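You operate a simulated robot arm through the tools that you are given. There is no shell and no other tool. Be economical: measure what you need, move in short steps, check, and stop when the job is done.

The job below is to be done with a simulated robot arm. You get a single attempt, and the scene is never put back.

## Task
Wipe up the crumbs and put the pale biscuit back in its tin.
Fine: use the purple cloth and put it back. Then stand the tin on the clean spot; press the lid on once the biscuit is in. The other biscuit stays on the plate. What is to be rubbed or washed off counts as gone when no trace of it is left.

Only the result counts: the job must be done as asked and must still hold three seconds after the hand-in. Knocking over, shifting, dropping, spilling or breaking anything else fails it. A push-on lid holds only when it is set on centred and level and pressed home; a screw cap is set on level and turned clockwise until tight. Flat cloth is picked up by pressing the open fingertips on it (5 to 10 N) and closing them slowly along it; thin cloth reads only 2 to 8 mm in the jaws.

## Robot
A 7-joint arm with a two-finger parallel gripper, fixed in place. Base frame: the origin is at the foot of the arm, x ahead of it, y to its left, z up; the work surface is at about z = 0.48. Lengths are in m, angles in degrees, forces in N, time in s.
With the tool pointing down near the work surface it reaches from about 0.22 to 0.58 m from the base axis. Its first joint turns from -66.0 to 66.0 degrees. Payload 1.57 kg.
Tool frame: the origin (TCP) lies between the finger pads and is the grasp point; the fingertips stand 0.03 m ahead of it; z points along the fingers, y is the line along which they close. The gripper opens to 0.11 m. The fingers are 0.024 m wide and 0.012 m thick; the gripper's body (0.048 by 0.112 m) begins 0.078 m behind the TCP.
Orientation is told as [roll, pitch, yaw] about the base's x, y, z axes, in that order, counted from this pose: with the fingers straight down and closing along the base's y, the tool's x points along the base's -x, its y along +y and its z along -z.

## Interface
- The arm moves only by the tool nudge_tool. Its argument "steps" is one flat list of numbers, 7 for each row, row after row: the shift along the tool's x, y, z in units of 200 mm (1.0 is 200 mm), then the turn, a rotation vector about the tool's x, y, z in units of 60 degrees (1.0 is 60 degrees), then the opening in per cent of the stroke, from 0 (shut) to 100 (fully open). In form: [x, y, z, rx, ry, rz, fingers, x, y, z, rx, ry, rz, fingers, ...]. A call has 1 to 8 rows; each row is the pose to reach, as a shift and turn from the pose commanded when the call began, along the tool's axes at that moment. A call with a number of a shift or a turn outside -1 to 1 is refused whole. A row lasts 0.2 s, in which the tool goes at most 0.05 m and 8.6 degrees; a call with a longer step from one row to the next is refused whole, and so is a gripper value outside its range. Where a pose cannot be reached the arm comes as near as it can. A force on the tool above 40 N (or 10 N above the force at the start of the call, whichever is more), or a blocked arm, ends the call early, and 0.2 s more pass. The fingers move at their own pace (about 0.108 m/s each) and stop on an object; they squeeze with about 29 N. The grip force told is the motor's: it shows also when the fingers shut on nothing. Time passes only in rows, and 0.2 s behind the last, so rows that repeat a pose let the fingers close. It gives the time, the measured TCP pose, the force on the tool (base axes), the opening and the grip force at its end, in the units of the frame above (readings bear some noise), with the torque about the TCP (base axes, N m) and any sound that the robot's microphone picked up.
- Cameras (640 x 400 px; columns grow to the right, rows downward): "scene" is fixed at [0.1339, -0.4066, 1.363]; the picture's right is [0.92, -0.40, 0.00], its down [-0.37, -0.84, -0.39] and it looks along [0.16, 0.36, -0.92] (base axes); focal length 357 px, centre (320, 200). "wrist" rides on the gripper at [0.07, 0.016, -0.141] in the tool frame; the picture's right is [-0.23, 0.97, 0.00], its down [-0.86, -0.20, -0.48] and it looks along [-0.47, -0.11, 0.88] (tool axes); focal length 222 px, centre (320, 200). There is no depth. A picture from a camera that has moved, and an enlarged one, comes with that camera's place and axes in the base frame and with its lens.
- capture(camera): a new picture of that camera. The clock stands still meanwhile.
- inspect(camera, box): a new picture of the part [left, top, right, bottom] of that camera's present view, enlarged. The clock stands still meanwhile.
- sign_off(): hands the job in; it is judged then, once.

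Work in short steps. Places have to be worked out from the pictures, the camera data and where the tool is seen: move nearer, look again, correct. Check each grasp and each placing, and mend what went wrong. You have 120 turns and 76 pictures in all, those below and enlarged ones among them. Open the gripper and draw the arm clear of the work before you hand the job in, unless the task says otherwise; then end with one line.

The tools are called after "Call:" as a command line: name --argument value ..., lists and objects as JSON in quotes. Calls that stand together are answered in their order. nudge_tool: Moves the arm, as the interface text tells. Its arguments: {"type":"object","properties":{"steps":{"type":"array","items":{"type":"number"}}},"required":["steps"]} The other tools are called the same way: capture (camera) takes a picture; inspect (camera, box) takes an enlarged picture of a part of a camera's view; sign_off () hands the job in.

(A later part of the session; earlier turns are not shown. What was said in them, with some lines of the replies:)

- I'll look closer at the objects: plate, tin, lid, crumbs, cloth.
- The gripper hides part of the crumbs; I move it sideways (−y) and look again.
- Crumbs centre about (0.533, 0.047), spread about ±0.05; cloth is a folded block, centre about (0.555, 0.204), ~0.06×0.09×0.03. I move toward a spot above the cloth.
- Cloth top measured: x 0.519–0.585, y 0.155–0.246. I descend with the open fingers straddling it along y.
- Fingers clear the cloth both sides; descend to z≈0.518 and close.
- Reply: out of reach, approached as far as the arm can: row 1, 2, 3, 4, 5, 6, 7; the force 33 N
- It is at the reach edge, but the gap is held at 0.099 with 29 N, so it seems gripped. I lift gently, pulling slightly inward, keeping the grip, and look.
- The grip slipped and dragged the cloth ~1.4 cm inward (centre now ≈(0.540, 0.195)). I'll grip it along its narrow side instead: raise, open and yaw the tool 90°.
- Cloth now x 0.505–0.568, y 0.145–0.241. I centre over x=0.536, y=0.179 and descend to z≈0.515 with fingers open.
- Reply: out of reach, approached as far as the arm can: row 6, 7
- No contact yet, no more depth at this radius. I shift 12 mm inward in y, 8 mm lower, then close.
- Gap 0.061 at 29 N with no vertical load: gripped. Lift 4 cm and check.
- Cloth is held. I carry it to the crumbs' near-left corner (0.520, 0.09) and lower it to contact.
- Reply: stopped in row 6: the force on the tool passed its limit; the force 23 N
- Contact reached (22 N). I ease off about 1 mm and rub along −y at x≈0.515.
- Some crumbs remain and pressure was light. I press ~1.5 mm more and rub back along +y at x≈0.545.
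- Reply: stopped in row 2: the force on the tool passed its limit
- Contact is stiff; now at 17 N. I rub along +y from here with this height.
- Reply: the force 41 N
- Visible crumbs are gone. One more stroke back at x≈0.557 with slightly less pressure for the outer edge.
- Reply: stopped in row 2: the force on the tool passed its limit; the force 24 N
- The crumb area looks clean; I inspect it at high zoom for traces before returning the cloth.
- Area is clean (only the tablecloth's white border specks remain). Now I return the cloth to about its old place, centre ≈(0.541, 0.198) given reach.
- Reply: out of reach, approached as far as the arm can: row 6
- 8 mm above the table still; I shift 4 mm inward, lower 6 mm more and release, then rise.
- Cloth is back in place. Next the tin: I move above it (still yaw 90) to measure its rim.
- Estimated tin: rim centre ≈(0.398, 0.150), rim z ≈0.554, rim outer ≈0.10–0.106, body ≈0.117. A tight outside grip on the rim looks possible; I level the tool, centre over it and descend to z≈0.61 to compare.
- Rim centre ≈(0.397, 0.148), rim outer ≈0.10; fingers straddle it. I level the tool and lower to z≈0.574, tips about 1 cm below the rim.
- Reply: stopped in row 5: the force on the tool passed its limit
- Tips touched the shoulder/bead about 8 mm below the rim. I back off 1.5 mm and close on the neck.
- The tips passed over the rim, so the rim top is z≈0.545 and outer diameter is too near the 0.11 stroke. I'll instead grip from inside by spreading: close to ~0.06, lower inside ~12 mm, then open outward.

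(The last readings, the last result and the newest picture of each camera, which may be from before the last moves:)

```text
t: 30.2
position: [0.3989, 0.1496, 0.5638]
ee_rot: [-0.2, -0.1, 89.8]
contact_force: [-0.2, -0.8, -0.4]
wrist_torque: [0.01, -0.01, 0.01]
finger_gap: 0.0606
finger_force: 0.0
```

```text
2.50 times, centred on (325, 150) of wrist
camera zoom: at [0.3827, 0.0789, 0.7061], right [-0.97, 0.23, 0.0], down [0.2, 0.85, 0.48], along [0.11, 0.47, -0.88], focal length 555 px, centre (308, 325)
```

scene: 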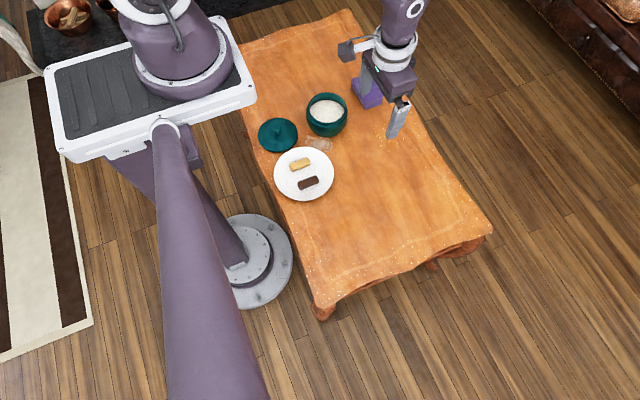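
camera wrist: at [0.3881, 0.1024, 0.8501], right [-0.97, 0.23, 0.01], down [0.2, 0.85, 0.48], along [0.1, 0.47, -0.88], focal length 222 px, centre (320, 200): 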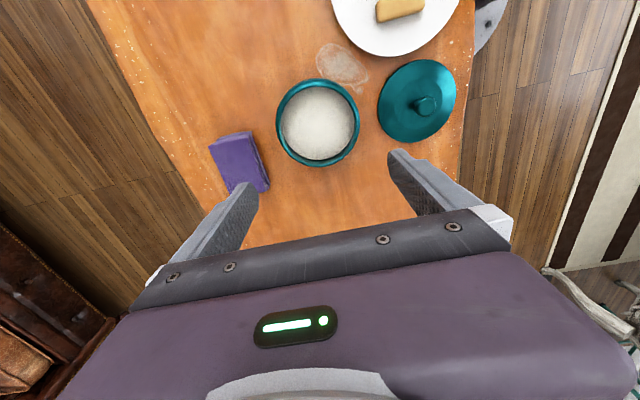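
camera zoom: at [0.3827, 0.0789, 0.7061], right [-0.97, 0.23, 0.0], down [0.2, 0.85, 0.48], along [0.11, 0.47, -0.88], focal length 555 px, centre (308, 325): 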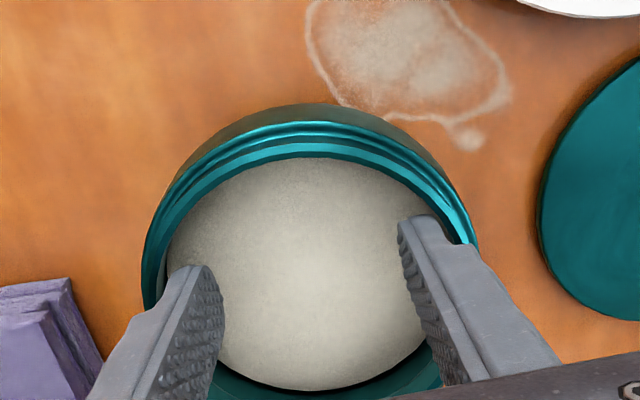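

Both tips are inside the mouth. I lower 3 mm more and spread the fingers outward.

Call:
nudge_tool --steps '[0, 0, 0.015, 0, 0, 0, 55, 0, 0, 0.015, 0, 0, 0, 60, 0, 0, 0.015, 0, 0, 0, 65, 0, 0, 0.015, 0, 0, 0, 70, 0, 0, 0.015, 0, 0, 0, 75, 0, 0, 0.015, 0, 0, 0, 80, 0, 0, 0.015, 0, 0, 0, 90, 0, 0, 0.015, 0, 0, 0, 100]'

Call:
inspect --camera "wrist" --box '[200, 70, 450, 230]'

```text
t: 32.0
position: [0.3988, 0.1486, 0.5622]
ee_rot: [0.0, 0.0, 89.9]
contact_force: [-0.5, 2.2, 0.6]
wrist_torque: [0.01, 0.0, 0.02]
finger_gap: 0.076
finger_force: 0.0
```

```text
2.50 times, centred on (325, 150) of wrist
camera zoom: at [0.3829, 0.0787, 0.7031], right [-0.97, 0.23, 0.0], down [0.2, 0.85, 0.48], along [0.11, 0.47, -0.88], focal length 555 px, centre (308, 325)
```

zoom: 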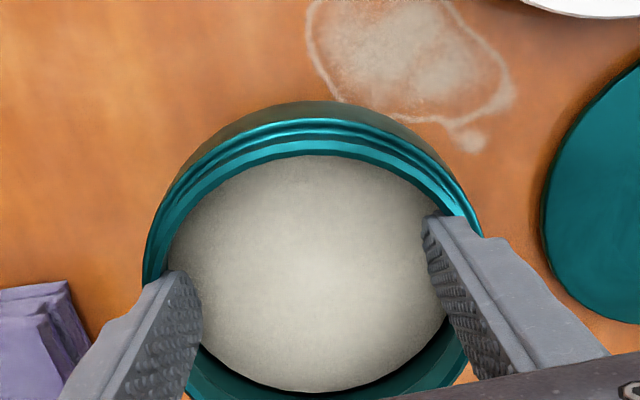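

The gap is blocked at 0.076 while commanded fully open: fingers press outward on the wall. Test-lift 1.5 cm slowly.

Call:
nudge_tool --steps '[0, 0, -0.01, 0, 0, 0, 100, 0, 0, -0.03, 0, 0, 0, 100, 0, 0, -0.05, 0, 0, 0, 100, 0, 0, -0.075, 0, 0, 0, 100]'

Call:
inspect --camera "wrist" --box '[200, 70, 450, 230]'

Call:
inspect --camera "scene" --box '[285, 70, 375, 140]'

```text
t: 33.0
position: [0.3981, 0.1486, 0.5761]
ee_rot: [-0.1, 0.0, 89.9]
contact_force: [-0.2, -0.6, -1.5]
wrist_torque: [-0.04, -0.01, 0.06]
finger_gap: 0.0774
finger_force: 0.0
```

```text
2.50 times, centred on (325, 150) of wrist
camera zoom: at [0.3827, 0.0788, 0.7187], right [-0.97, 0.23, 0.0], down [0.2, 0.85, 0.48], along [0.11, 0.47, -0.88], focal length 555 px, centre (308, 325)
```

zoom: 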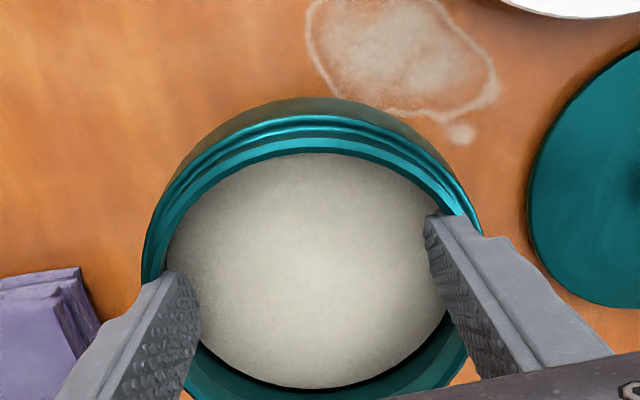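

```text
5.71 times, centred on (330, 105) of scene
camera zoom: at [0.1339, -0.4066, 1.363], right [0.92, -0.4, 0.0], down [-0.37, -0.84, -0.39], along [0.15, 0.36, -0.92], focal length 2038 px, centre (263, 743)
```

zoom: 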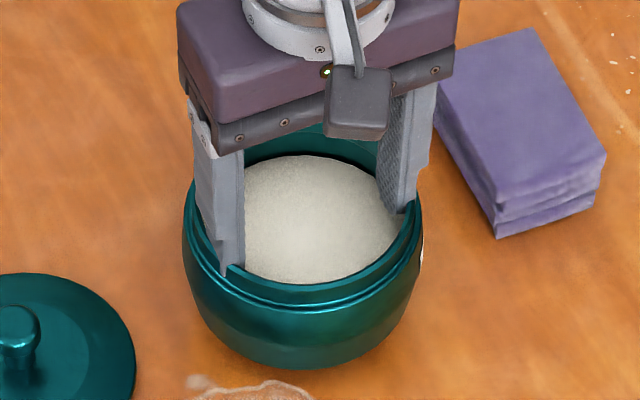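

The tin rises with the gripper (light). I lift 2.5 cm more and go −y first, then +x, toward the clean spot.

Call:
nudge_tool --steps '[0, 0, -0.08, 0, 0, 0, 100, 0.05, 0, -0.14, 0, 0, 0, 100, 0.15, 0, -0.14, 0, 0, 0, 100, 0.28, 0, -0.14, 0, 0, 0, 100, 0.41, 0, -0.14, 0, 0, 0, 100, 0.51, 0, -0.14, 0, 0, 0, 100]'

Call:
nudge_tool --steps '[0, -0.1, 0, 0, 0, 0, 100, 0, -0.22, 0, 0, 0, 0, 100, 0, -0.34, 0, 0, 0, 0, 100, 0, -0.46, 0, 0, 0, 0, 100, 0, -0.58, 0, 0, 0, 0, 100, 0, -0.675, 0, 0, 0, 0, 100, 0, -0.675, 0, 0, 0, 0, 100]'

Call:
inspect --camera "wrist" --box '[200, 70, 450, 230]'

Call:
inspect --camera "scene" --box '[320, 70, 440, 170]'

```text
t: 34.4
position: [0.3985, 0.0457, 0.6046]
ee_rot: [-0.2, 0.1, 89.9]
contact_force: [0.1, -0.3, -3.1]
wrist_torque: [-0.01, -0.02, 0.02]
finger_gap: 0.0778
finger_force: 0.1
```

```text
t: 36.0
position: [0.5349, 0.046, 0.605]
ee_rot: [-0.2, 0.0, 89.9]
contact_force: [0.4, 0.3, -3.8]
wrist_torque: [-0.05, -0.01, -0.01]
finger_gap: 0.0773
finger_force: 0.0
```

```text
2.50 times, centred on (325, 150) of wrist
camera zoom: at [0.5181, -0.0229, 0.7464], right [-0.97, 0.23, 0.0], down [0.2, 0.85, 0.48], along [0.11, 0.47, -0.88], focal length 555 px, centre (308, 325)
```

zoom: 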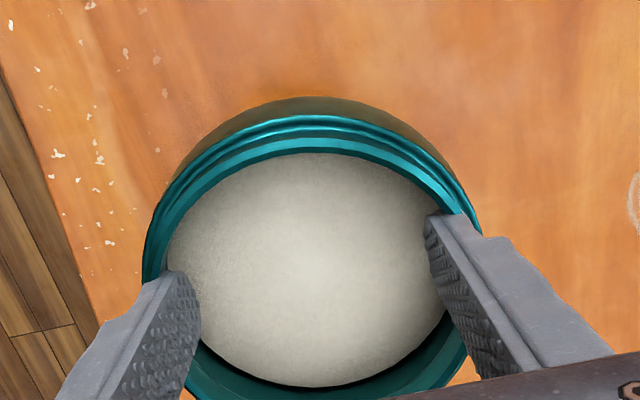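

```text
4.00 times, centred on (380, 120) of scene
camera zoom: at [0.1339, -0.4066, 1.363], right [0.92, -0.4, 0.0], down [-0.37, -0.84, -0.39], along [0.15, 0.36, -0.92], focal length 1427 px, centre (80, 520)
```

zoom: 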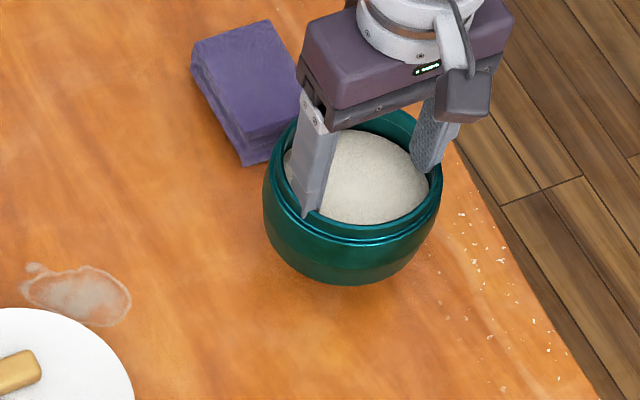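

Tin hangs level above the clean spot. I lower it 4.2 cm to the table.

Call:
nudge_tool --steps '[0, 0, 0.08, 0, 0, 0, 100, 0, 0, 0.15, 0, 0, 0, 100, 0, 0, 0.19, 0, 0, 0, 100, 0, 0, 0.2, 0, 0, 0, 100, 0, 0, 0.207, 0, 0, 0, 100, 0, 0, 0.213, 0, 0, 0, 100]'

```text
t: 37.4
position: [0.5349, 0.0467, 0.5629]
ee_rot: [-0.1, -0.1, 89.9]
contact_force: [-0.8, -1.4, 2.7]
wrist_torque: [-0.04, -0.21, -0.07]
finger_gap: 0.0776
finger_force: 0.1
```

Force turned upward (+2.7 N): the tin is on the table. I release by closing to 55 % and rise straight up.

Call:
nudge_tool --steps '[0, 0, 0, 0, 0, 0, 65, 0, 0, 0, 0, 0, 0, 58, 0, 0, 0, 0, 0, 0, 58, 0, 0, -0.1, 0, 0, 0, 58, 0, 0, -0.3, 0, 0, 0, 58, 0, 0, -0.5, 0, 0, 0, 58]'

Call:
inspect --camera "scene" --box '[240, 60, 440, 220]'

Call:
inspect --camera "wrist" --box '[200, 50, 450, 210]'

```text
t: 38.8
position: [0.5356, 0.0469, 0.6646]
ee_rot: [-0.1, 0.0, 89.9]
contact_force: [0.1, 0.2, 0.3]
wrist_torque: [-0.01, 0.02, 0.03]
finger_gap: 0.0637
finger_force: 0.0
```

```text
2.50 times, centred on (340, 140) of scene
camera zoom: at [0.1339, -0.4066, 1.363], right [0.92, -0.4, 0.0], down [-0.37, -0.84, -0.39], along [0.16, 0.36, -0.92], focal length 892 px, centre (270, 350)
```

zoom: 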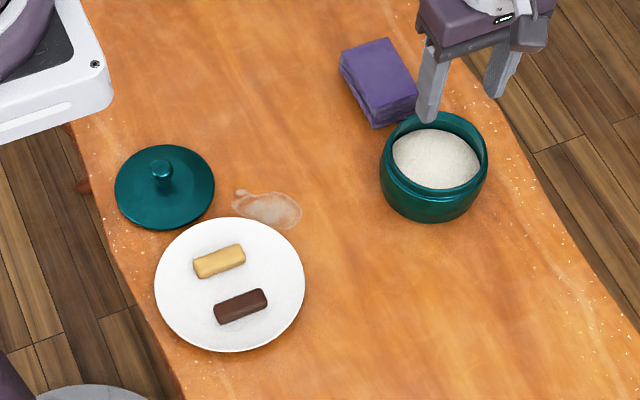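

```text
2.50 times, centred on (325, 130) of wrist
camera zoom: at [0.519, -0.0225, 0.8058], right [-0.97, 0.23, 0.0], down [0.2, 0.85, 0.48], along [0.11, 0.47, -0.88], focal length 555 px, centre (308, 375)
```

zoom: 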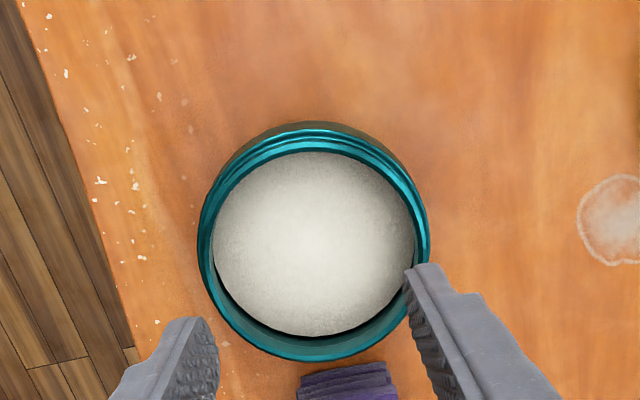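

Tin stands on the clean spot at ≈(0.535, 0.047). Now the pale biscuit at ≈(0.274, 0.047), long axis along x; I move back there while turning the yaw to 0.

Call:
nudge_tool --steps '[0, 0.1, -0.1, 0, 0, 0.14, 60, 0, 0.25, -0.2, 0, 0, 0.28, 60, 0, 0.4, -0.2, 0, 0, 0.42, 60, 0, 0.55, -0.2, 0, 0, 0.56, 60, 0, 0.7, -0.2, 0, 0, 0.7, 60, 0, 0.85, -0.2, 0, 0, 0.84, 60, 0, 1.0, -0.2, 0, 0, 0.98, 60]'

Call:
nudge_tool --steps '[0, 0, 0, 0, 0, 0.13, 60, 0, 0, 0, 0, 0, 0.26, 60, 0, 0, 0, 0, 0, 0.39, 60, 0, 0, 0, 0, 0, 0.52, 60, 0, 0, 0, 0, 0, 0.52, 60]'

Call:
capture --camera "wrist"

```text
t: 40.4
position: [0.3314, 0.0465, 0.7036]
ee_rot: [-0.2, -0.2, 30.9]
contact_force: [0.7, 0.6, 0.1]
wrist_torque: [-0.01, 0.01, 0.01]
finger_gap: 0.0661
finger_force: 0.1
```

```text
t: 41.6
position: [0.3328, 0.0473, 0.7023]
ee_rot: [-0.1, 0.0, -0.2]
contact_force: [0.7, -0.3, -0.7]
wrist_torque: [-0.01, -0.03, -0.01]
finger_gap: 0.0657
finger_force: 0.1
```

```text
27 pictures are left
camera wrist: at [0.2634, 0.0631, 0.8442], right [0.23, 0.97, 0.0], down [0.85, -0.2, 0.48], along [0.47, -0.11, -0.88], focal length 222 px, centre (320, 200)
```

wrist: 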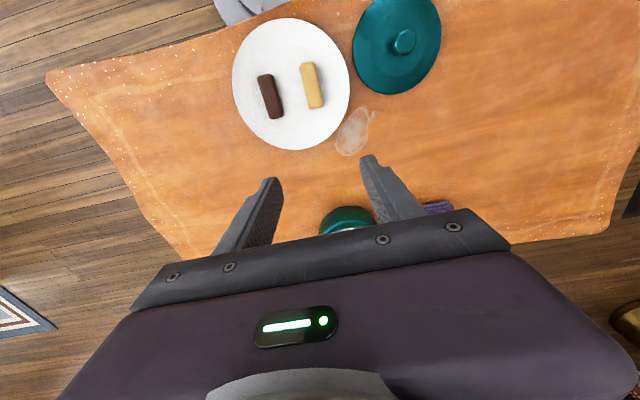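

Biscuit ≈(0.271, 0.049), aligned with x. I go above it at z≈0.58, fingers at 42 %.

Call:
nudge_tool --steps '[0.15, 0.01, 0.1, 0, 0, 0, 42, 0.31, 0.01, 0.2, 0, 0, 0, 42, 0.31, 0.01, 0.4, 0, 0, 0, 42, 0.31, 0.01, 0.6, 0, 0, 0, 42, 0.31, 0.01, 0.6, 0, 0, 0, 42]'

Call:
inspect --camera "wrist" --box '[200, 60, 450, 220]'

Call:
inspect --camera "scene" --box '[260, 120, 360, 210]'

```text
t: 42.8
position: [0.2716, 0.0464, 0.5814]
ee_rot: [0.1, -0.2, -0.1]
contact_force: [-0.2, 1.1, -0.1]
wrist_torque: [0.01, -0.04, 0.01]
finger_gap: 0.0461
finger_force: 0.1
```

```text
2.50 times, centred on (325, 140) of wrist
camera zoom: at [0.2018, 0.0639, 0.7225], right [0.23, 0.97, 0.0], down [0.85, -0.2, 0.48], along [0.47, -0.11, -0.88], focal length 555 px, centre (308, 350)
```

zoom: 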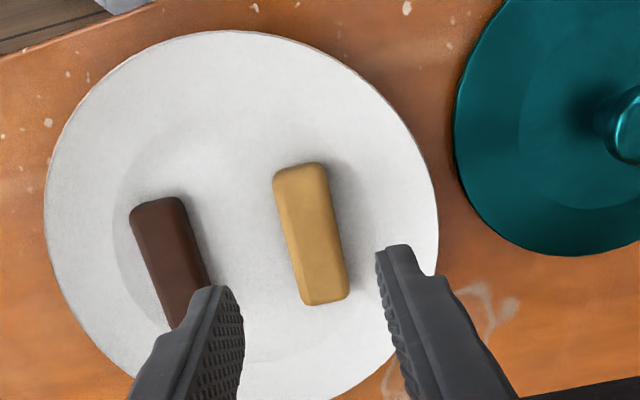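

```text
4.44 times, centred on (310, 165) of scene
camera zoom: at [0.1339, -0.4066, 1.363], right [0.92, -0.4, 0.0], down [-0.37, -0.84, -0.39], along [0.16, 0.36, -0.92], focal length 1585 px, centre (364, 356)
```

zoom: 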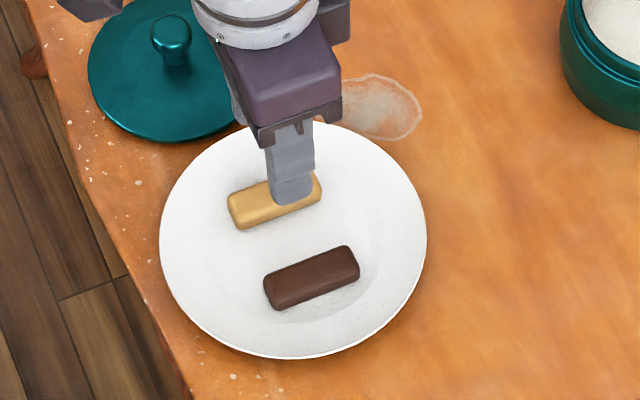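

Shift 3.5 mm in +y and descend to z≈0.524 (tips 0.494), watching force.

Call:
nudge_tool --steps '[0.01, 0.018, 0.1, 0, 0, 0, 42, 0.01, 0.018, 0.2, 0, 0, 0, 42, 0.01, 0.018, 0.25, 0, 0, 0, 42, 0.01, 0.018, 0.27, 0, 0, 0, 42, 0.01, 0.018, 0.285, 0, 0, 0, 42]'

Call:
inspect --camera "wrist" --box '[200, 60, 450, 220]'

```text
t: 44.0
position: [0.27, 0.0525, 0.5231]
ee_rot: [0.1, -0.2, -0.1]
contact_force: [0.0, -0.5, 6.7]
wrist_torque: [0.24, 0.06, -0.03]
finger_gap: 0.0463
finger_force: 0.0
```

```text
2.50 times, centred on (325, 140) of wrist
camera zoom: at [0.2007, 0.0684, 0.6657], right [0.23, 0.97, 0.0], down [0.85, -0.2, 0.48], along [0.47, -0.11, -0.88], focal length 555 px, centre (308, 350)
```

zoom: 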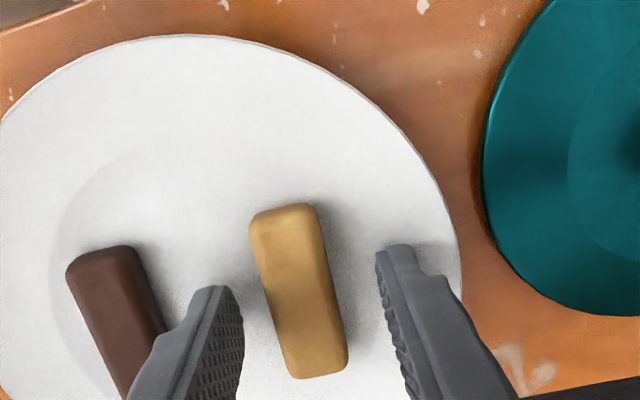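

Right tip just touches the plate's raised rim (6.7 N). I raise 1.5 mm and close on the biscuit.

Call:
nudge_tool --steps '[0, 0, -0.01, 0, 0, 0, 42, 0, 0, -0.01, 0, 0, 0, 30, 0, 0, -0.01, 0, 0, 0, 20, 0, 0, -0.01, 0, 0, 0, 10, 0, 0, -0.01, 0, 0, 0, 5, 0, 0, -0.01, 0, 0, 0, 5]'

```text
t: 45.4
position: [0.2705, 0.0524, 0.5258]
ee_rot: [0.0, -0.2, -0.1]
contact_force: [-0.3, 0.6, 0.9]
wrist_torque: [0.01, -0.02, 0.01]
finger_gap: 0.0206
finger_force: 28.7
```

Gripped (gap 0.0206, 29 N). Lift and carry toward the tin.

Call:
nudge_tool --steps '[0, 0, -0.1, 0, 0, 0, 5, 0, 0, -0.3, 0, 0, 0, 5, 0, 0, -0.5, 0, 0, 0, 5, -0.15, 0, -0.6, 0, 0, 0, 5, -0.35, 0, -0.6, 0, 0, 0, 5, -0.55, 0, -0.6, 0, 0, 0, 5, -0.75, 0, -0.6, 0, 0, 0, 5, -0.9, 0, -0.6, 0, 0, 0, 5]'

Call:
nudge_tool --steps '[-0.15, -0.01, 0, 0, 0, 0, 5, -0.3, -0.02, 0, 0, 0, 0, 5, -0.422, -0.03, 0, 0, 0, 0, 5, -0.422, -0.03, 0, 0, 0, 0, 5]'

Call:
capture --camera "wrist"

```text
t: 47.2
position: [0.4504, 0.0527, 0.6469]
ee_rot: [0.0, -0.1, -0.1]
contact_force: [0.9, 0.4, -0.9]
wrist_torque: [0.01, -0.04, 0.02]
finger_gap: 0.0207
finger_force: 29.3
```

```text
t: 48.2
position: [0.5363, 0.0468, 0.6473]
ee_rot: [0.0, -0.1, 0.0]
contact_force: [0.0, -0.4, -0.4]
wrist_torque: [-0.02, -0.02, 0.0]
finger_gap: 0.0206
finger_force: 28.9
```

```text
23 pictures are left
camera wrist: at [0.4658, 0.0628, 0.7894], right [0.23, 0.97, 0.0], down [0.85, -0.2, 0.48], along [0.47, -0.11, -0.88], focal length 222 px, centre (320, 200)
```

wrist: 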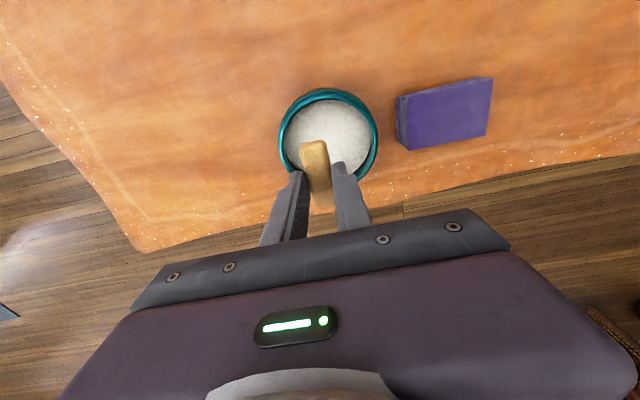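

Call:
inspect --camera "wrist" --box '[250, 70, 410, 220]'

Call:
inspect --camera "scene" --box '[350, 80, 430, 150]'

```text
2.67 times, centred on (330, 145) of wrist
camera zoom: at [0.4658, 0.0628, 0.7894], right [0.23, 0.97, 0.0], down [0.85, -0.2, 0.48], along [0.47, -0.11, -0.88], focal length 592 px, centre (293, 347)
```

zoom: 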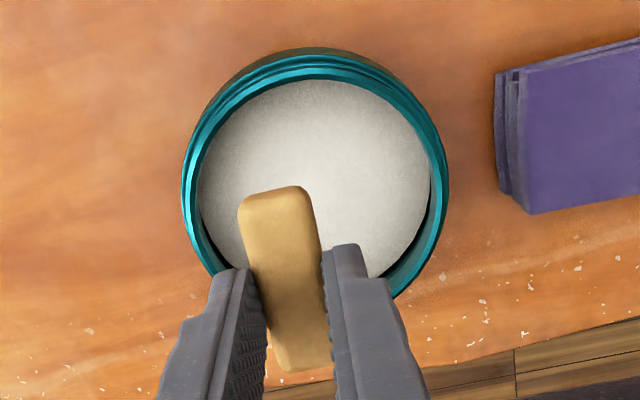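

```text
5.71 times, centred on (390, 115) of scene
camera zoom: at [0.1339, -0.4066, 1.363], right [0.92, -0.4, 0.0], down [-0.37, -0.84, -0.39], along [0.16, 0.36, -0.92], focal length 2038 px, centre (-80, 686)
```

zoom: 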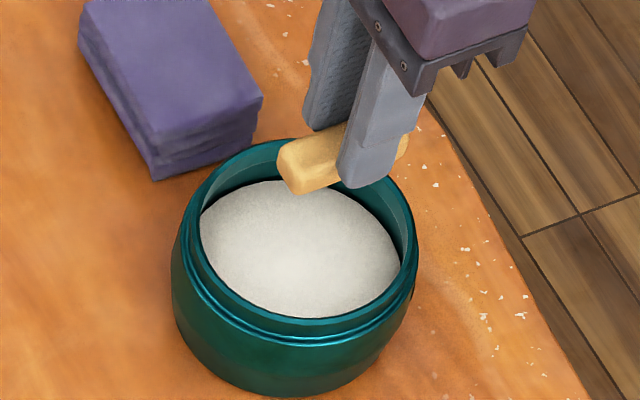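

The tin's centre reads y≈0.055 (gripped slightly off-centre), x≈0.534. I shift there and lower the biscuit in, creeping until contact.

Call:
nudge_tool --steps '[0.01, 0.0375, 0.1, 0, 0, 0, 5, 0.01, 0.0375, 0.25, 0, 0, 0, 5, 0.01, 0.0375, 0.36, 0, 0, 0, 5, 0.01, 0.0375, 0.39, 0, 0, 0, 5, 0.01, 0.0375, 0.41, 0, 0, 0, 5, 0.01, 0.0375, 0.425, 0, 0, 0, 5, 0.01, 0.0375, 0.425, 0, 0, 0, 5]'

Call:
inspect --camera "wrist" --box '[230, 70, 430, 230]'

```text
t: 49.8
position: [0.5317, 0.054, 0.5635]
ee_rot: [0.1, -0.1, -0.1]
contact_force: [0.4, -1.3, -0.3]
wrist_torque: [0.05, -0.01, 0.01]
finger_gap: 0.0207
finger_force: 29.1
```

```text
2.50 times, centred on (330, 150) of wrist
camera zoom: at [0.4626, 0.0708, 0.7047], right [0.23, 0.97, 0.0], down [0.85, -0.2, 0.48], along [0.47, -0.11, -0.88], focal length 555 px, centre (295, 325)
```

zoom: 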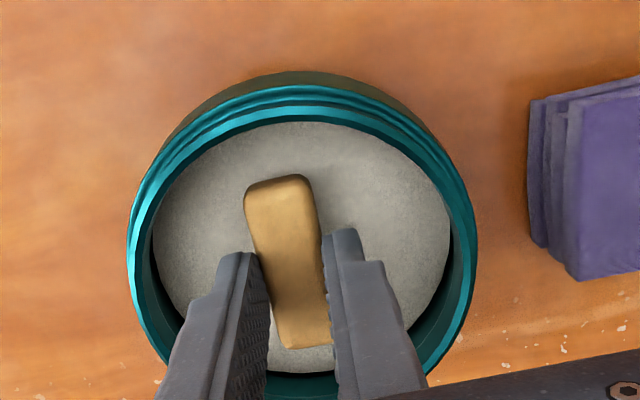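

Well inside the mouth, no contact yet; creep lower.

Call:
nudge_tool --steps '[0, 0, 0.015, 0, 0, 0, 5, 0, 0, 0.03, 0, 0, 0, 5, 0, 0, 0.045, 0, 0, 0, 5, 0, 0, 0.06, 0, 0, 0, 5]'

```text
t: 50.8
position: [0.5322, 0.0543, 0.5512]
ee_rot: [0.0, -0.3, -0.2]
contact_force: [-0.7, -1.2, 21.2]
wrist_torque: [-0.1, 0.24, -0.01]
finger_gap: 0.0205
finger_force: 29.0
```

Contact on the tin floor (21 N). Ease up 1 mm, open, and rise.

Call:
nudge_tool --steps '[0, 0, -0.006, 0, 0, 0, 5, 0, 0, -0.006, 0, 0, 0, 25, 0, 0, -0.006, 0, 0, 0, 36, 0, 0, -0.006, 0, 0, 0, 36, 0, 0, -0.1, 0, 0, 0, 36, 0, 0, -0.3, 0, 0, 0, 36, 0, 0, -0.5, 0, 0, 0, 36, 0, 0, -0.7, 0, 0, 0, 36]'

Call:
inspect --camera "scene" --box '[350, 80, 430, 150]'

Call:
inspect --camera "wrist" --box '[250, 70, 410, 220]'

```text
t: 52.6
position: [0.5293, 0.0513, 0.6901]
ee_rot: [0.0, -0.2, 0.0]
contact_force: [-0.3, 0.6, -0.2]
wrist_torque: [0.02, 0.01, 0.02]
finger_gap: 0.0396
finger_force: 0.2
```

```text
5.71 times, centred on (390, 115) of scene
camera zoom: at [0.1339, -0.4066, 1.363], right [0.92, -0.4, 0.0], down [-0.37, -0.84, -0.39], along [0.16, 0.36, -0.92], focal length 2038 px, centre (-80, 686)
```

zoom: 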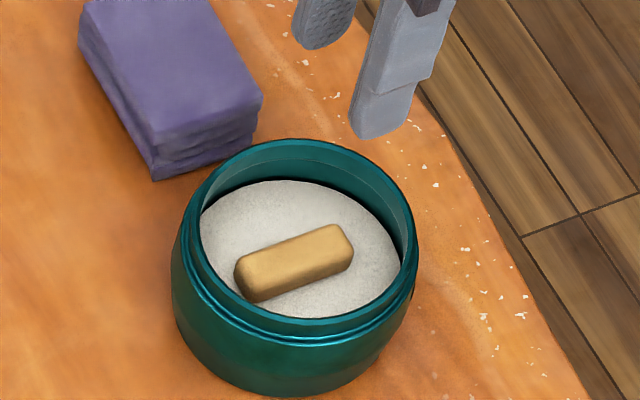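

```text
2.67 times, centred on (330, 145) of wrist
camera zoom: at [0.4603, 0.068, 0.8312], right [0.23, 0.97, 0.0], down [0.85, -0.2, 0.48], along [0.47, -0.11, -0.88], focal length 592 px, centre (293, 347)
```

zoom: 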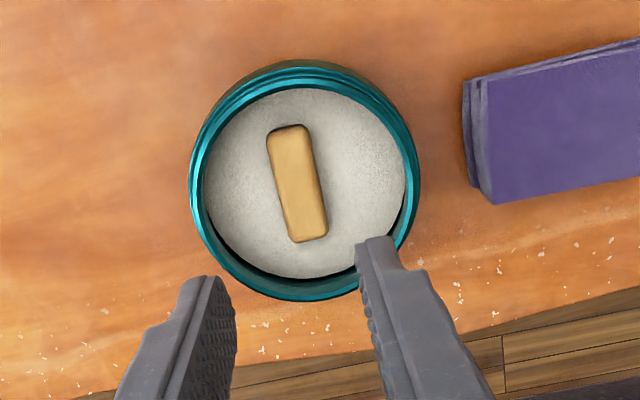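

Biscuit lies flat in the tin. Now the lid at ≈(0.252, 0.170): I move above its knob.

Call:
nudge_tool --steps '[0.2, 0.08, 0, 0, 0, 0, 50, 0.4, 0.16, 0, 0, 0, 0, 50, 0.6, 0.24, 0, 0, 0, 0, 50, 0.8, 0.32, 0, 0, 0, 0, 50, 1.0, 0.4, 0, 0, 0, 0, 50]'

Call:
nudge_tool --steps '[0.2, 0.1, 0.1, 0, 0, 0, 50, 0.385, 0.195, 0.25, 0, 0, 0, 50, 0.385, 0.195, 0.4, 0, 0, 0, 50, 0.385, 0.195, 0.4, 0, 0, 0, 50]'

Call:
capture --camera "wrist"

Call:
inspect --camera "scene" --box '[240, 90, 330, 160]'

```text
t: 53.8
position: [0.3322, 0.1367, 0.6917]
ee_rot: [0.0, -0.2, -0.2]
contact_force: [0.4, -0.2, 0.3]
wrist_torque: [-0.02, -0.04, 0.04]
finger_gap: 0.0549
finger_force: 0.0
```

```text
refused: row 2 steps farther than a row can; nothing moved
```

```text
17 pictures are left
camera wrist: at [0.2631, 0.153, 0.833], right [0.23, 0.97, 0.0], down [0.85, -0.2, 0.48], along [0.47, -0.11, -0.88], focal length 222 px, centre (320, 200)
```

wrist: 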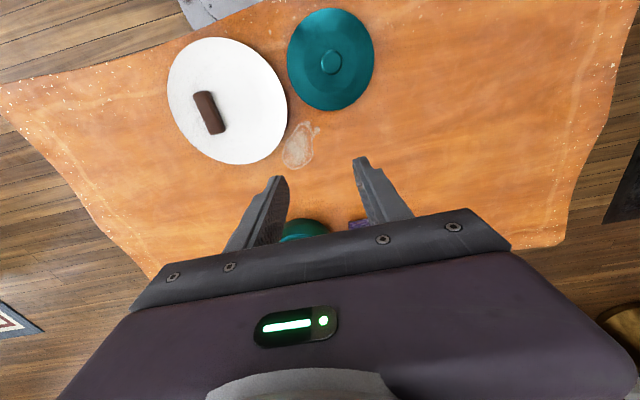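

```text
5.71 times, centred on (285, 125) of scene
camera zoom: at [0.1339, -0.4066, 1.363], right [0.92, -0.4, 0.0], down [-0.37, -0.84, -0.39], along [0.16, 0.36, -0.92], focal length 2038 px, centre (520, 629)
```

zoom: 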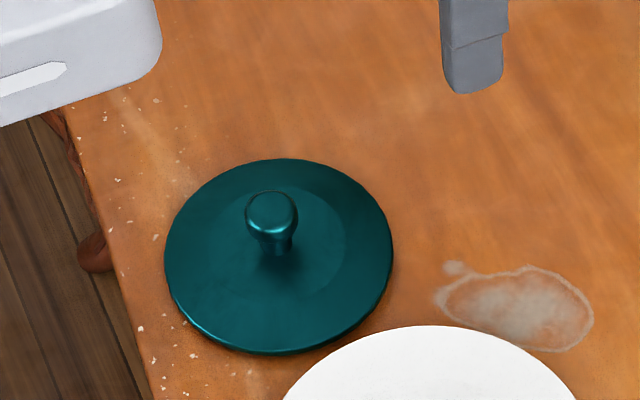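

Lid centre ≈(0.250, 0.170), knob ball at z≈0.525. I move above the knob at z≈0.60 in shorter steps.

Call:
nudge_tool --steps '[0.15, 0.06, 0.05, 0, 0, 0, 50, 0.3, 0.12, 0.12, 0, 0, 0, 50, 0.411, 0.1665, 0.22, 0, 0, 0, 50, 0.411, 0.1665, 0.35, 0, 0, 0, 50, 0.411, 0.1665, 0.46, 0, 0, 0, 50, 0.411, 0.1665, 0.46, 0, 0, 0, 50]'

Call:
inspect --camera "wrist" --box '[200, 40, 450, 230]'

```text
t: 55.2
position: [0.249, 0.1675, 0.5979]
ee_rot: [0.0, -0.1, -0.2]
contact_force: [-0.2, 0.1, -0.2]
wrist_torque: [0.02, -0.01, -0.01]
finger_gap: 0.0549
finger_force: 0.1
```

```text
2.11 times, centred on (325, 135) of wrist
camera zoom: at [0.1804, 0.184, 0.7386], right [0.23, 0.97, 0.0], down [0.85, -0.2, 0.48], along [0.47, -0.11, -0.88], focal length 468 px, centre (310, 337)
```

zoom: 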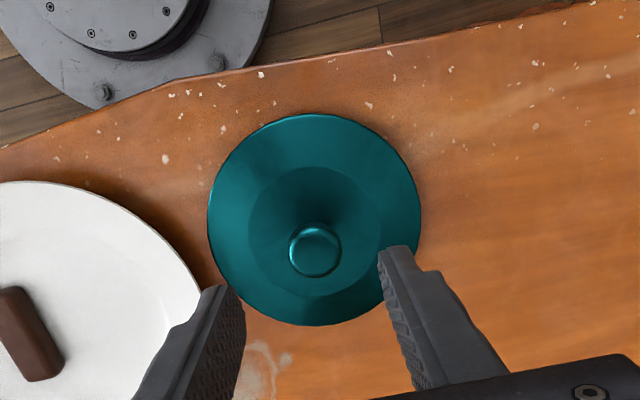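

Knob ≈(0.247, 0.1705). I centre and descend to z≈0.533, then close on the knob.

Call:
nudge_tool --steps '[0.01, 0.014, 0.12, 0, 0, 0, 50, 0.01, 0.014, 0.24, 0, 0, 0, 50, 0.01, 0.014, 0.3, 0, 0, 0, 50, 0.01, 0.014, 0.325, 0, 0, 0, 50, 0.01, 0.014, 0.325, 0, 0, 0, 35, 0.01, 0.014, 0.325, 0, 0, 0, 20, 0.01, 0.014, 0.325, 0, 0, 0, 10, 0.01, 0.014, 0.325, 0, 0, 0, 5]'

Call:
inspect --camera "wrist" --box '[200, 40, 450, 230]'

```text
t: 57.0
position: [0.2468, 0.168, 0.5325]
ee_rot: [0.0, -0.1, 0.0]
contact_force: [0.0, 0.3, 0.0]
wrist_torque: [0.01, 0.02, -0.02]
finger_gap: 0.0236
finger_force: 29.1
```

```text
2.11 times, centred on (325, 135) of wrist
camera zoom: at [0.1785, 0.1858, 0.674], right [0.23, 0.97, 0.0], down [0.85, -0.2, 0.48], along [0.47, -0.11, -0.88], focal length 468 px, centre (310, 337)
```

zoom: 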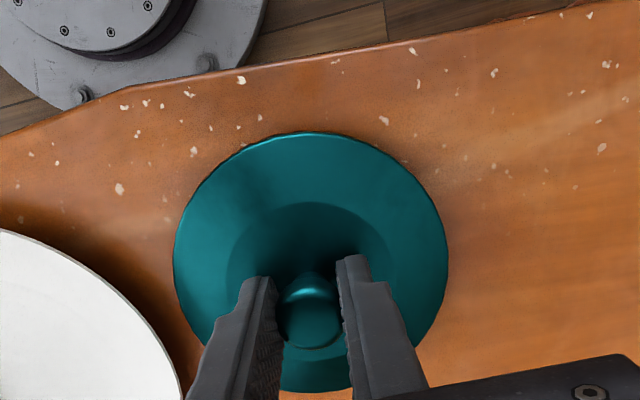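

Knob gripped (gap 0.0236). Lift and check the lid hangs level.

Call:
nudge_tool --steps '[0, 0, -0.06, 0, 0, 0, 5, 0, 0, -0.2, 0, 0, 0, 5, 0, 0, -0.35, 0, 0, 0, 5, 0, 0, -0.5, 0, 0, 0, 5, -0.12, -0.05, -0.5, 0, 0, 0, 5, -0.3, -0.12, -0.5, 0, 0, 0, 5, -0.48, -0.2, -0.5, 0, 0, 0, 5, -0.6, -0.25, -0.5, 0, 0, 0, 5]'

Call:
inspect --camera "scene" --box '[290, 70, 410, 160]'

```text
t: 58.8
position: [0.3668, 0.1201, 0.6348]
ee_rot: [0.0, -0.1, 0.0]
contact_force: [0.2, -0.8, -0.2]
wrist_torque: [0.0, -0.01, 0.04]
finger_gap: 0.0237
finger_force: 29.2
```

```text
4.44 times, centred on (350, 115) of scene
camera zoom: at [0.1339, -0.4066, 1.363], right [0.92, -0.4, 0.0], down [-0.37, -0.84, -0.39], along [0.15, 0.36, -0.92], focal length 1585 px, centre (187, 578)
```

zoom: 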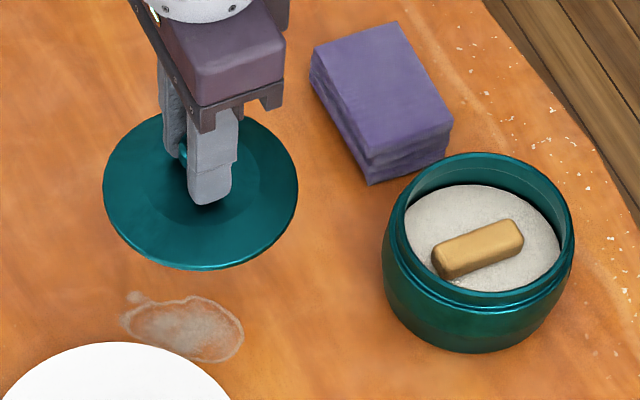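

Lid hangs level; its centre is ≈4.5 mm ahead (+x) of the TCP. I carry it over the tin: TCP target (0.530, 0.0545).

Call:
nudge_tool --steps '[-0.15, -0.06, 0, 0, 0, 0, 5, -0.35, -0.14, 0, 0, 0, 0, 5, -0.55, -0.22, 0, 0, 0, 0, 5, -0.72, -0.29, 0, 0, 0, 0, 5, -0.816, -0.328, 0, 0, 0, 0, 5, -0.816, -0.328, 0, 0, 0, 0, 5, -0.816, -0.328, 0.08, 0, 0, 0, 5]'

Call:
inspect --camera "scene" --box '[345, 70, 435, 150]'

Call:
inspect --camera "wrist" --box '[200, 40, 450, 230]'

```text
t: 60.4
position: [0.5288, 0.0537, 0.6172]
ee_rot: [0.1, -0.1, -0.1]
contact_force: [-0.4, 0.2, -0.3]
wrist_torque: [0.03, 0.01, -0.01]
finger_gap: 0.0237
finger_force: 28.6
```

```text
5.00 times, centred on (390, 110) of scene
camera zoom: at [0.1339, -0.4066, 1.363], right [0.92, -0.4, 0.0], down [-0.37, -0.84, -0.39], along [0.16, 0.36, -0.92], focal length 1783 px, centre (-30, 650)
```

zoom: 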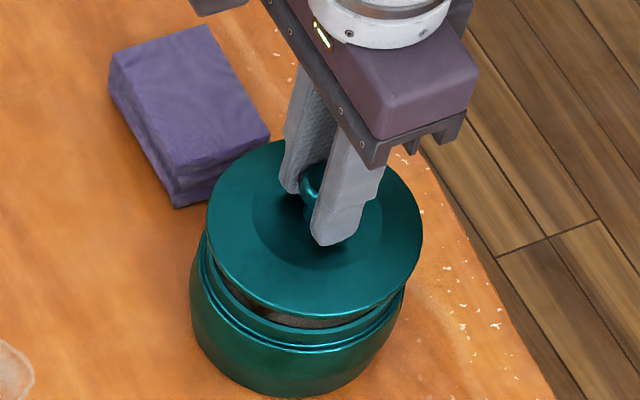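

```text
2.11 times, centred on (325, 135) of wrist
camera zoom: at [0.4611, 0.0698, 0.7592], right [0.23, 0.97, 0.0], down [0.85, -0.2, 0.48], along [0.47, -0.11, -0.88], focal length 468 px, centre (310, 337)
```

zoom: 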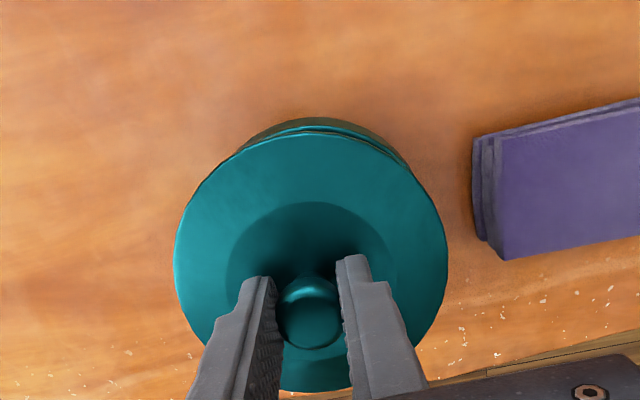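

Call:
inspect --camera "wrist" --box '[255, 85, 385, 165]'

```text
4.92 times, centred on (320, 125) of wrist
camera zoom: at [0.4611, 0.0698, 0.7592], right [0.23, 0.97, 0.0], down [0.85, -0.2, 0.48], along [0.47, -0.11, -0.88], focal length 1094 px, centre (320, 569)
```

zoom: 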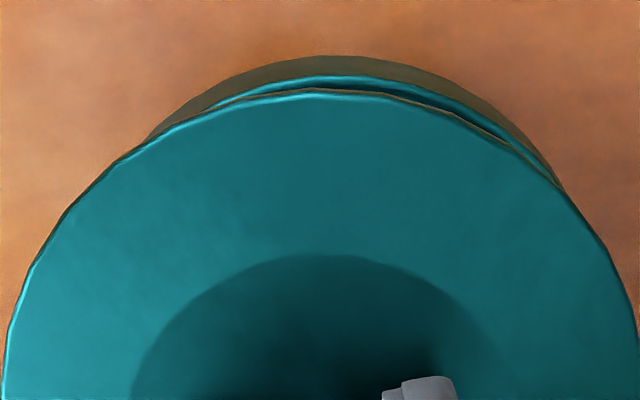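

Comparing circles: the tin is ≈3–4 mm further in +y than the lid, x aligned. I shift +3.5 mm in y and lower to just above the rim.

Call:
nudge_tool --steps '[0, 0.018, 0, 0, 0, 0, 5, 0, 0.018, 0.04, 0, 0, 0, 5, 0, 0.018, 0.07, 0, 0, 0, 5, 0, 0.018, 0.07, 0, 0, 0, 5]'

Call:
inspect --camera "wrist" --box '[255, 85, 385, 165]'

Call:
inspect --camera "scene" --box '[360, 90, 420, 150]'

```text
t: 61.4
position: [0.5303, 0.0564, 0.604]
ee_rot: [-0.1, -0.1, -0.2]
contact_force: [0.7, -0.5, -0.5]
wrist_torque: [0.05, 0.02, -0.03]
finger_gap: 0.0235
finger_force: 29.4
```

```text
4.92 times, centred on (320, 125) of wrist
camera zoom: at [0.4615, 0.0735, 0.7453], right [0.23, 0.97, 0.0], down [0.85, -0.2, 0.48], along [0.47, -0.11, -0.88], focal length 1094 px, centre (320, 569)
```

zoom: 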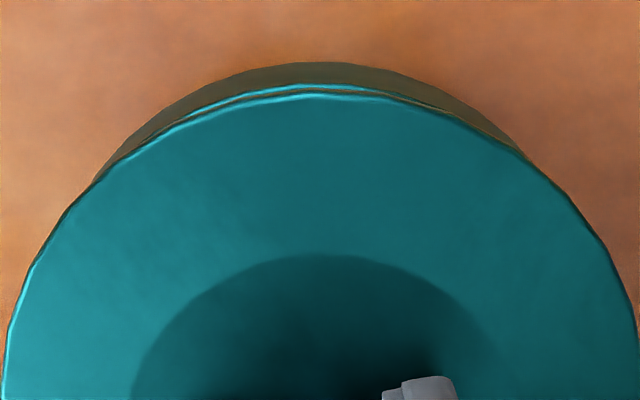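

```text
6.67 times, centred on (390, 120) of scene
camera zoom: at [0.1339, -0.4066, 1.363], right [0.92, -0.4, 0.0], down [-0.37, -0.84, -0.39], along [0.15, 0.36, -0.92], focal length 2378 px, centre (-147, 733)
```

zoom: 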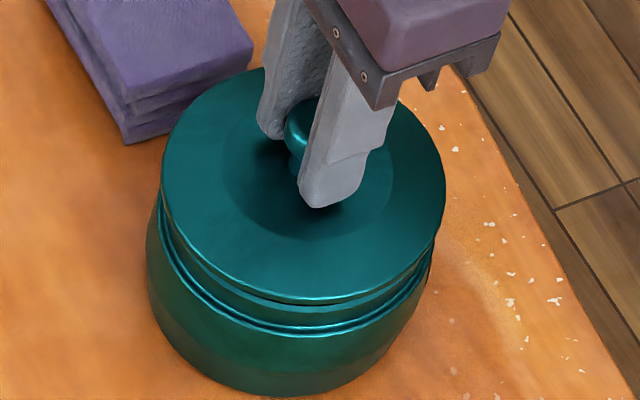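

Lid and tin now look concentric within ~1 mm. I lower and press gently in small steps.

Call:
nudge_tool --steps '[0, 0, 0.015, 0, 0, 0, 5, 0, 0, 0.03, 0, 0, 0, 5, 0, 0, 0.04, 0, 0, 0, 5, 0, 0, 0.05, 0, 0, 0, 5, 0, 0, 0.06, 0, 0, 0, 5, 0, 0, 0.07, 0, 0, 0, 5, 0, 0, 0.08, 0, 0, 0, 5, 0, 0, 0.09, 0, 0, 0, 5]'

```text
t: 63.2
position: [0.5317, 0.0575, 0.5855]
ee_rot: [0.0, -0.3, 0.0]
contact_force: [2.4, -6.9, 17.9]
wrist_torque: [-0.07, -0.05, 0.0]
finger_gap: 0.0236
finger_force: 29.4
heard: snap
```

A snap was heard at z 0.5855. I press 1.5 mm more to make sure it's home, then ease off.

Call:
nudge_tool --steps '[0, 0, 0.004, 0, 0, 0, 5, 0, 0, 0.008, 0, 0, 0, 5]'

Call:
inspect --camera "scene" --box '[360, 90, 420, 150]'

```text
t: 63.8
position: [0.5314, 0.0568, 0.5853]
ee_rot: [0.0, -0.4, -0.2]
contact_force: [4.5, -8.8, 33.4]
wrist_torque: [-0.06, 0.05, -0.04]
finger_gap: 0.0233
finger_force: 28.7
```

```text
6.67 times, centred on (390, 120) of scene
camera zoom: at [0.1334, -0.4068, 1.363], right [0.92, -0.4, 0.0], down [-0.37, -0.84, -0.39], along [0.16, 0.36, -0.92], focal length 2378 px, centre (-147, 733)
```

zoom: 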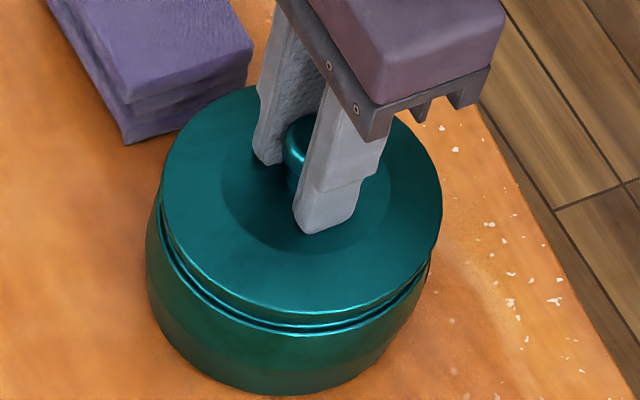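

The lid sits level, snapped on and rigid at 33 N. I ease off, open the fingers, and rise clear.

Call:
nudge_tool --steps '[0, 0, -0.008, 0, 0, 0, 5, 0, 0, -0.012, 0, 0, 0, 20, 0, 0, -0.012, 0, 0, 0, 40, 0, 0, -0.012, 0, 0, 0, 50, 0, 0, -0.1, 0, 0, 0, 50, 0, 0, -0.3, 0, 0, 0, 50, 0, 0, -0.5, 0, 0, 0, 50, 0, 0, -0.7, 0, 0, 0, 50]'

Call:
nudge_tool --steps '[0.2, -0.1, -0.05, 0, 0, 0, 100, 0.4, -0.2, -0.1, 0, 0, 0, 100, 0.5, -0.4, -0.1, 0, 0, 0, 100, 0.5, -0.6, -0.1, 0, 0, 0, 100, 0.5, -0.8, -0.1, 0, 0, 0, 100]'

Call:
inspect --camera "scene" --box '[240, 60, 440, 220]'

Call:
inspect --camera "scene" --box '[350, 85, 430, 155]'

```text
t: 65.6
position: [0.5288, 0.0593, 0.7256]
ee_rot: [0.0, -0.1, -0.2]
contact_force: [0.6, -0.2, -0.1]
wrist_torque: [-0.01, -0.02, -0.02]
finger_gap: 0.0549
finger_force: 0.2
```

```text
t: 66.8
position: [0.4299, -0.1002, 0.7438]
ee_rot: [0.0, -0.2, 0.0]
contact_force: [0.1, -0.2, -0.3]
wrist_torque: [0.01, -0.02, 0.01]
finger_gap: 0.1101
finger_force: 0.0
```

```text
2.50 times, centred on (340, 140) of scene
camera zoom: at [0.1339, -0.4066, 1.363], right [0.92, -0.4, 0.0], down [-0.37, -0.84, -0.39], along [0.15, 0.36, -0.92], focal length 892 px, centre (270, 350)
```

zoom: 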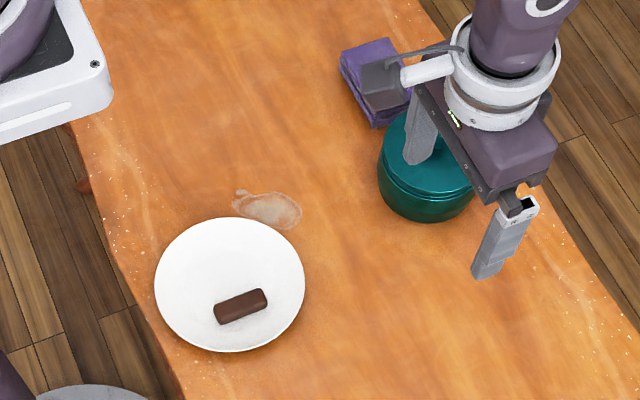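

```text
5.71 times, centred on (390, 120) of scene
camera zoom: at [0.1339, -0.4066, 1.363], right [0.92, -0.4, 0.0], down [-0.37, -0.84, -0.39], along [0.15, 0.36, -0.92], focal length 2038 px, centre (-80, 657)
```

zoom: 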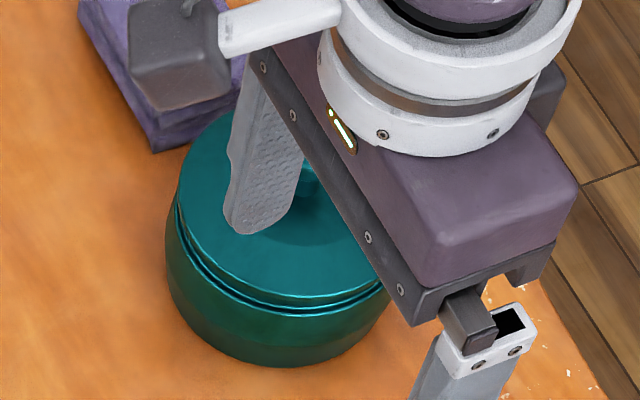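

Move further aside for a final clear look at the lid.

Call:
nudge_tool --steps '[0.1, -0.2, -0.05, 0, 0, 0, 100, 0.2, -0.4, -0.1, 0, 0, 0, 100, 0.2, -0.6, -0.1, 0, 0, 0, 100]'

Call:
inspect --camera "scene" --box '[350, 70, 430, 150]'

```text
t: 67.6
position: [0.3907, -0.2187, 0.7621]
ee_rot: [0.0, -0.1, -0.1]
contact_force: [0.4, -0.7, 0.7]
wrist_torque: [-0.01, -0.04, -0.02]
finger_gap: 0.1097
finger_force: 0.0
```

```text
5.00 times, centred on (390, 110) of scene
camera zoom: at [0.1339, -0.4066, 1.363], right [0.92, -0.4, 0.0], down [-0.37, -0.84, -0.39], along [0.15, 0.36, -0.92], focal length 1783 px, centre (-30, 650)
```

zoom: 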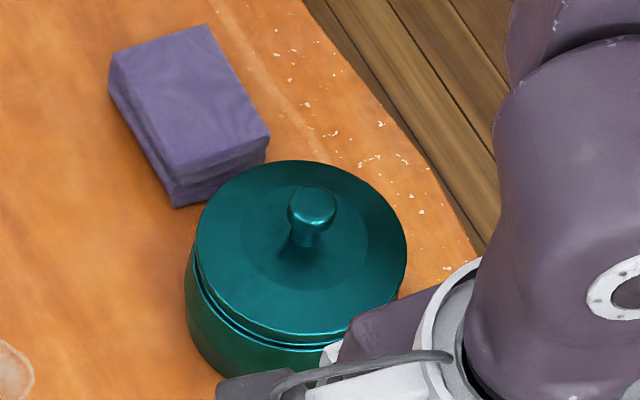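

The lid is centred and level, the cloth is back, and the arm is clear, so I hand in.

Call:
sign_off

```text
The job is handed in.
```

The crumbs are wiped up with no trace visible; the tin stands on the cleaned spot with the pale biscuit inside and the lid snapped on, the other biscuit is still on the plate, and the purple cloth is back about 1.5–2 cm short of its original place because of the arm's reach (I left the pale smear near the plate alone, since you asked only for the crumbs).
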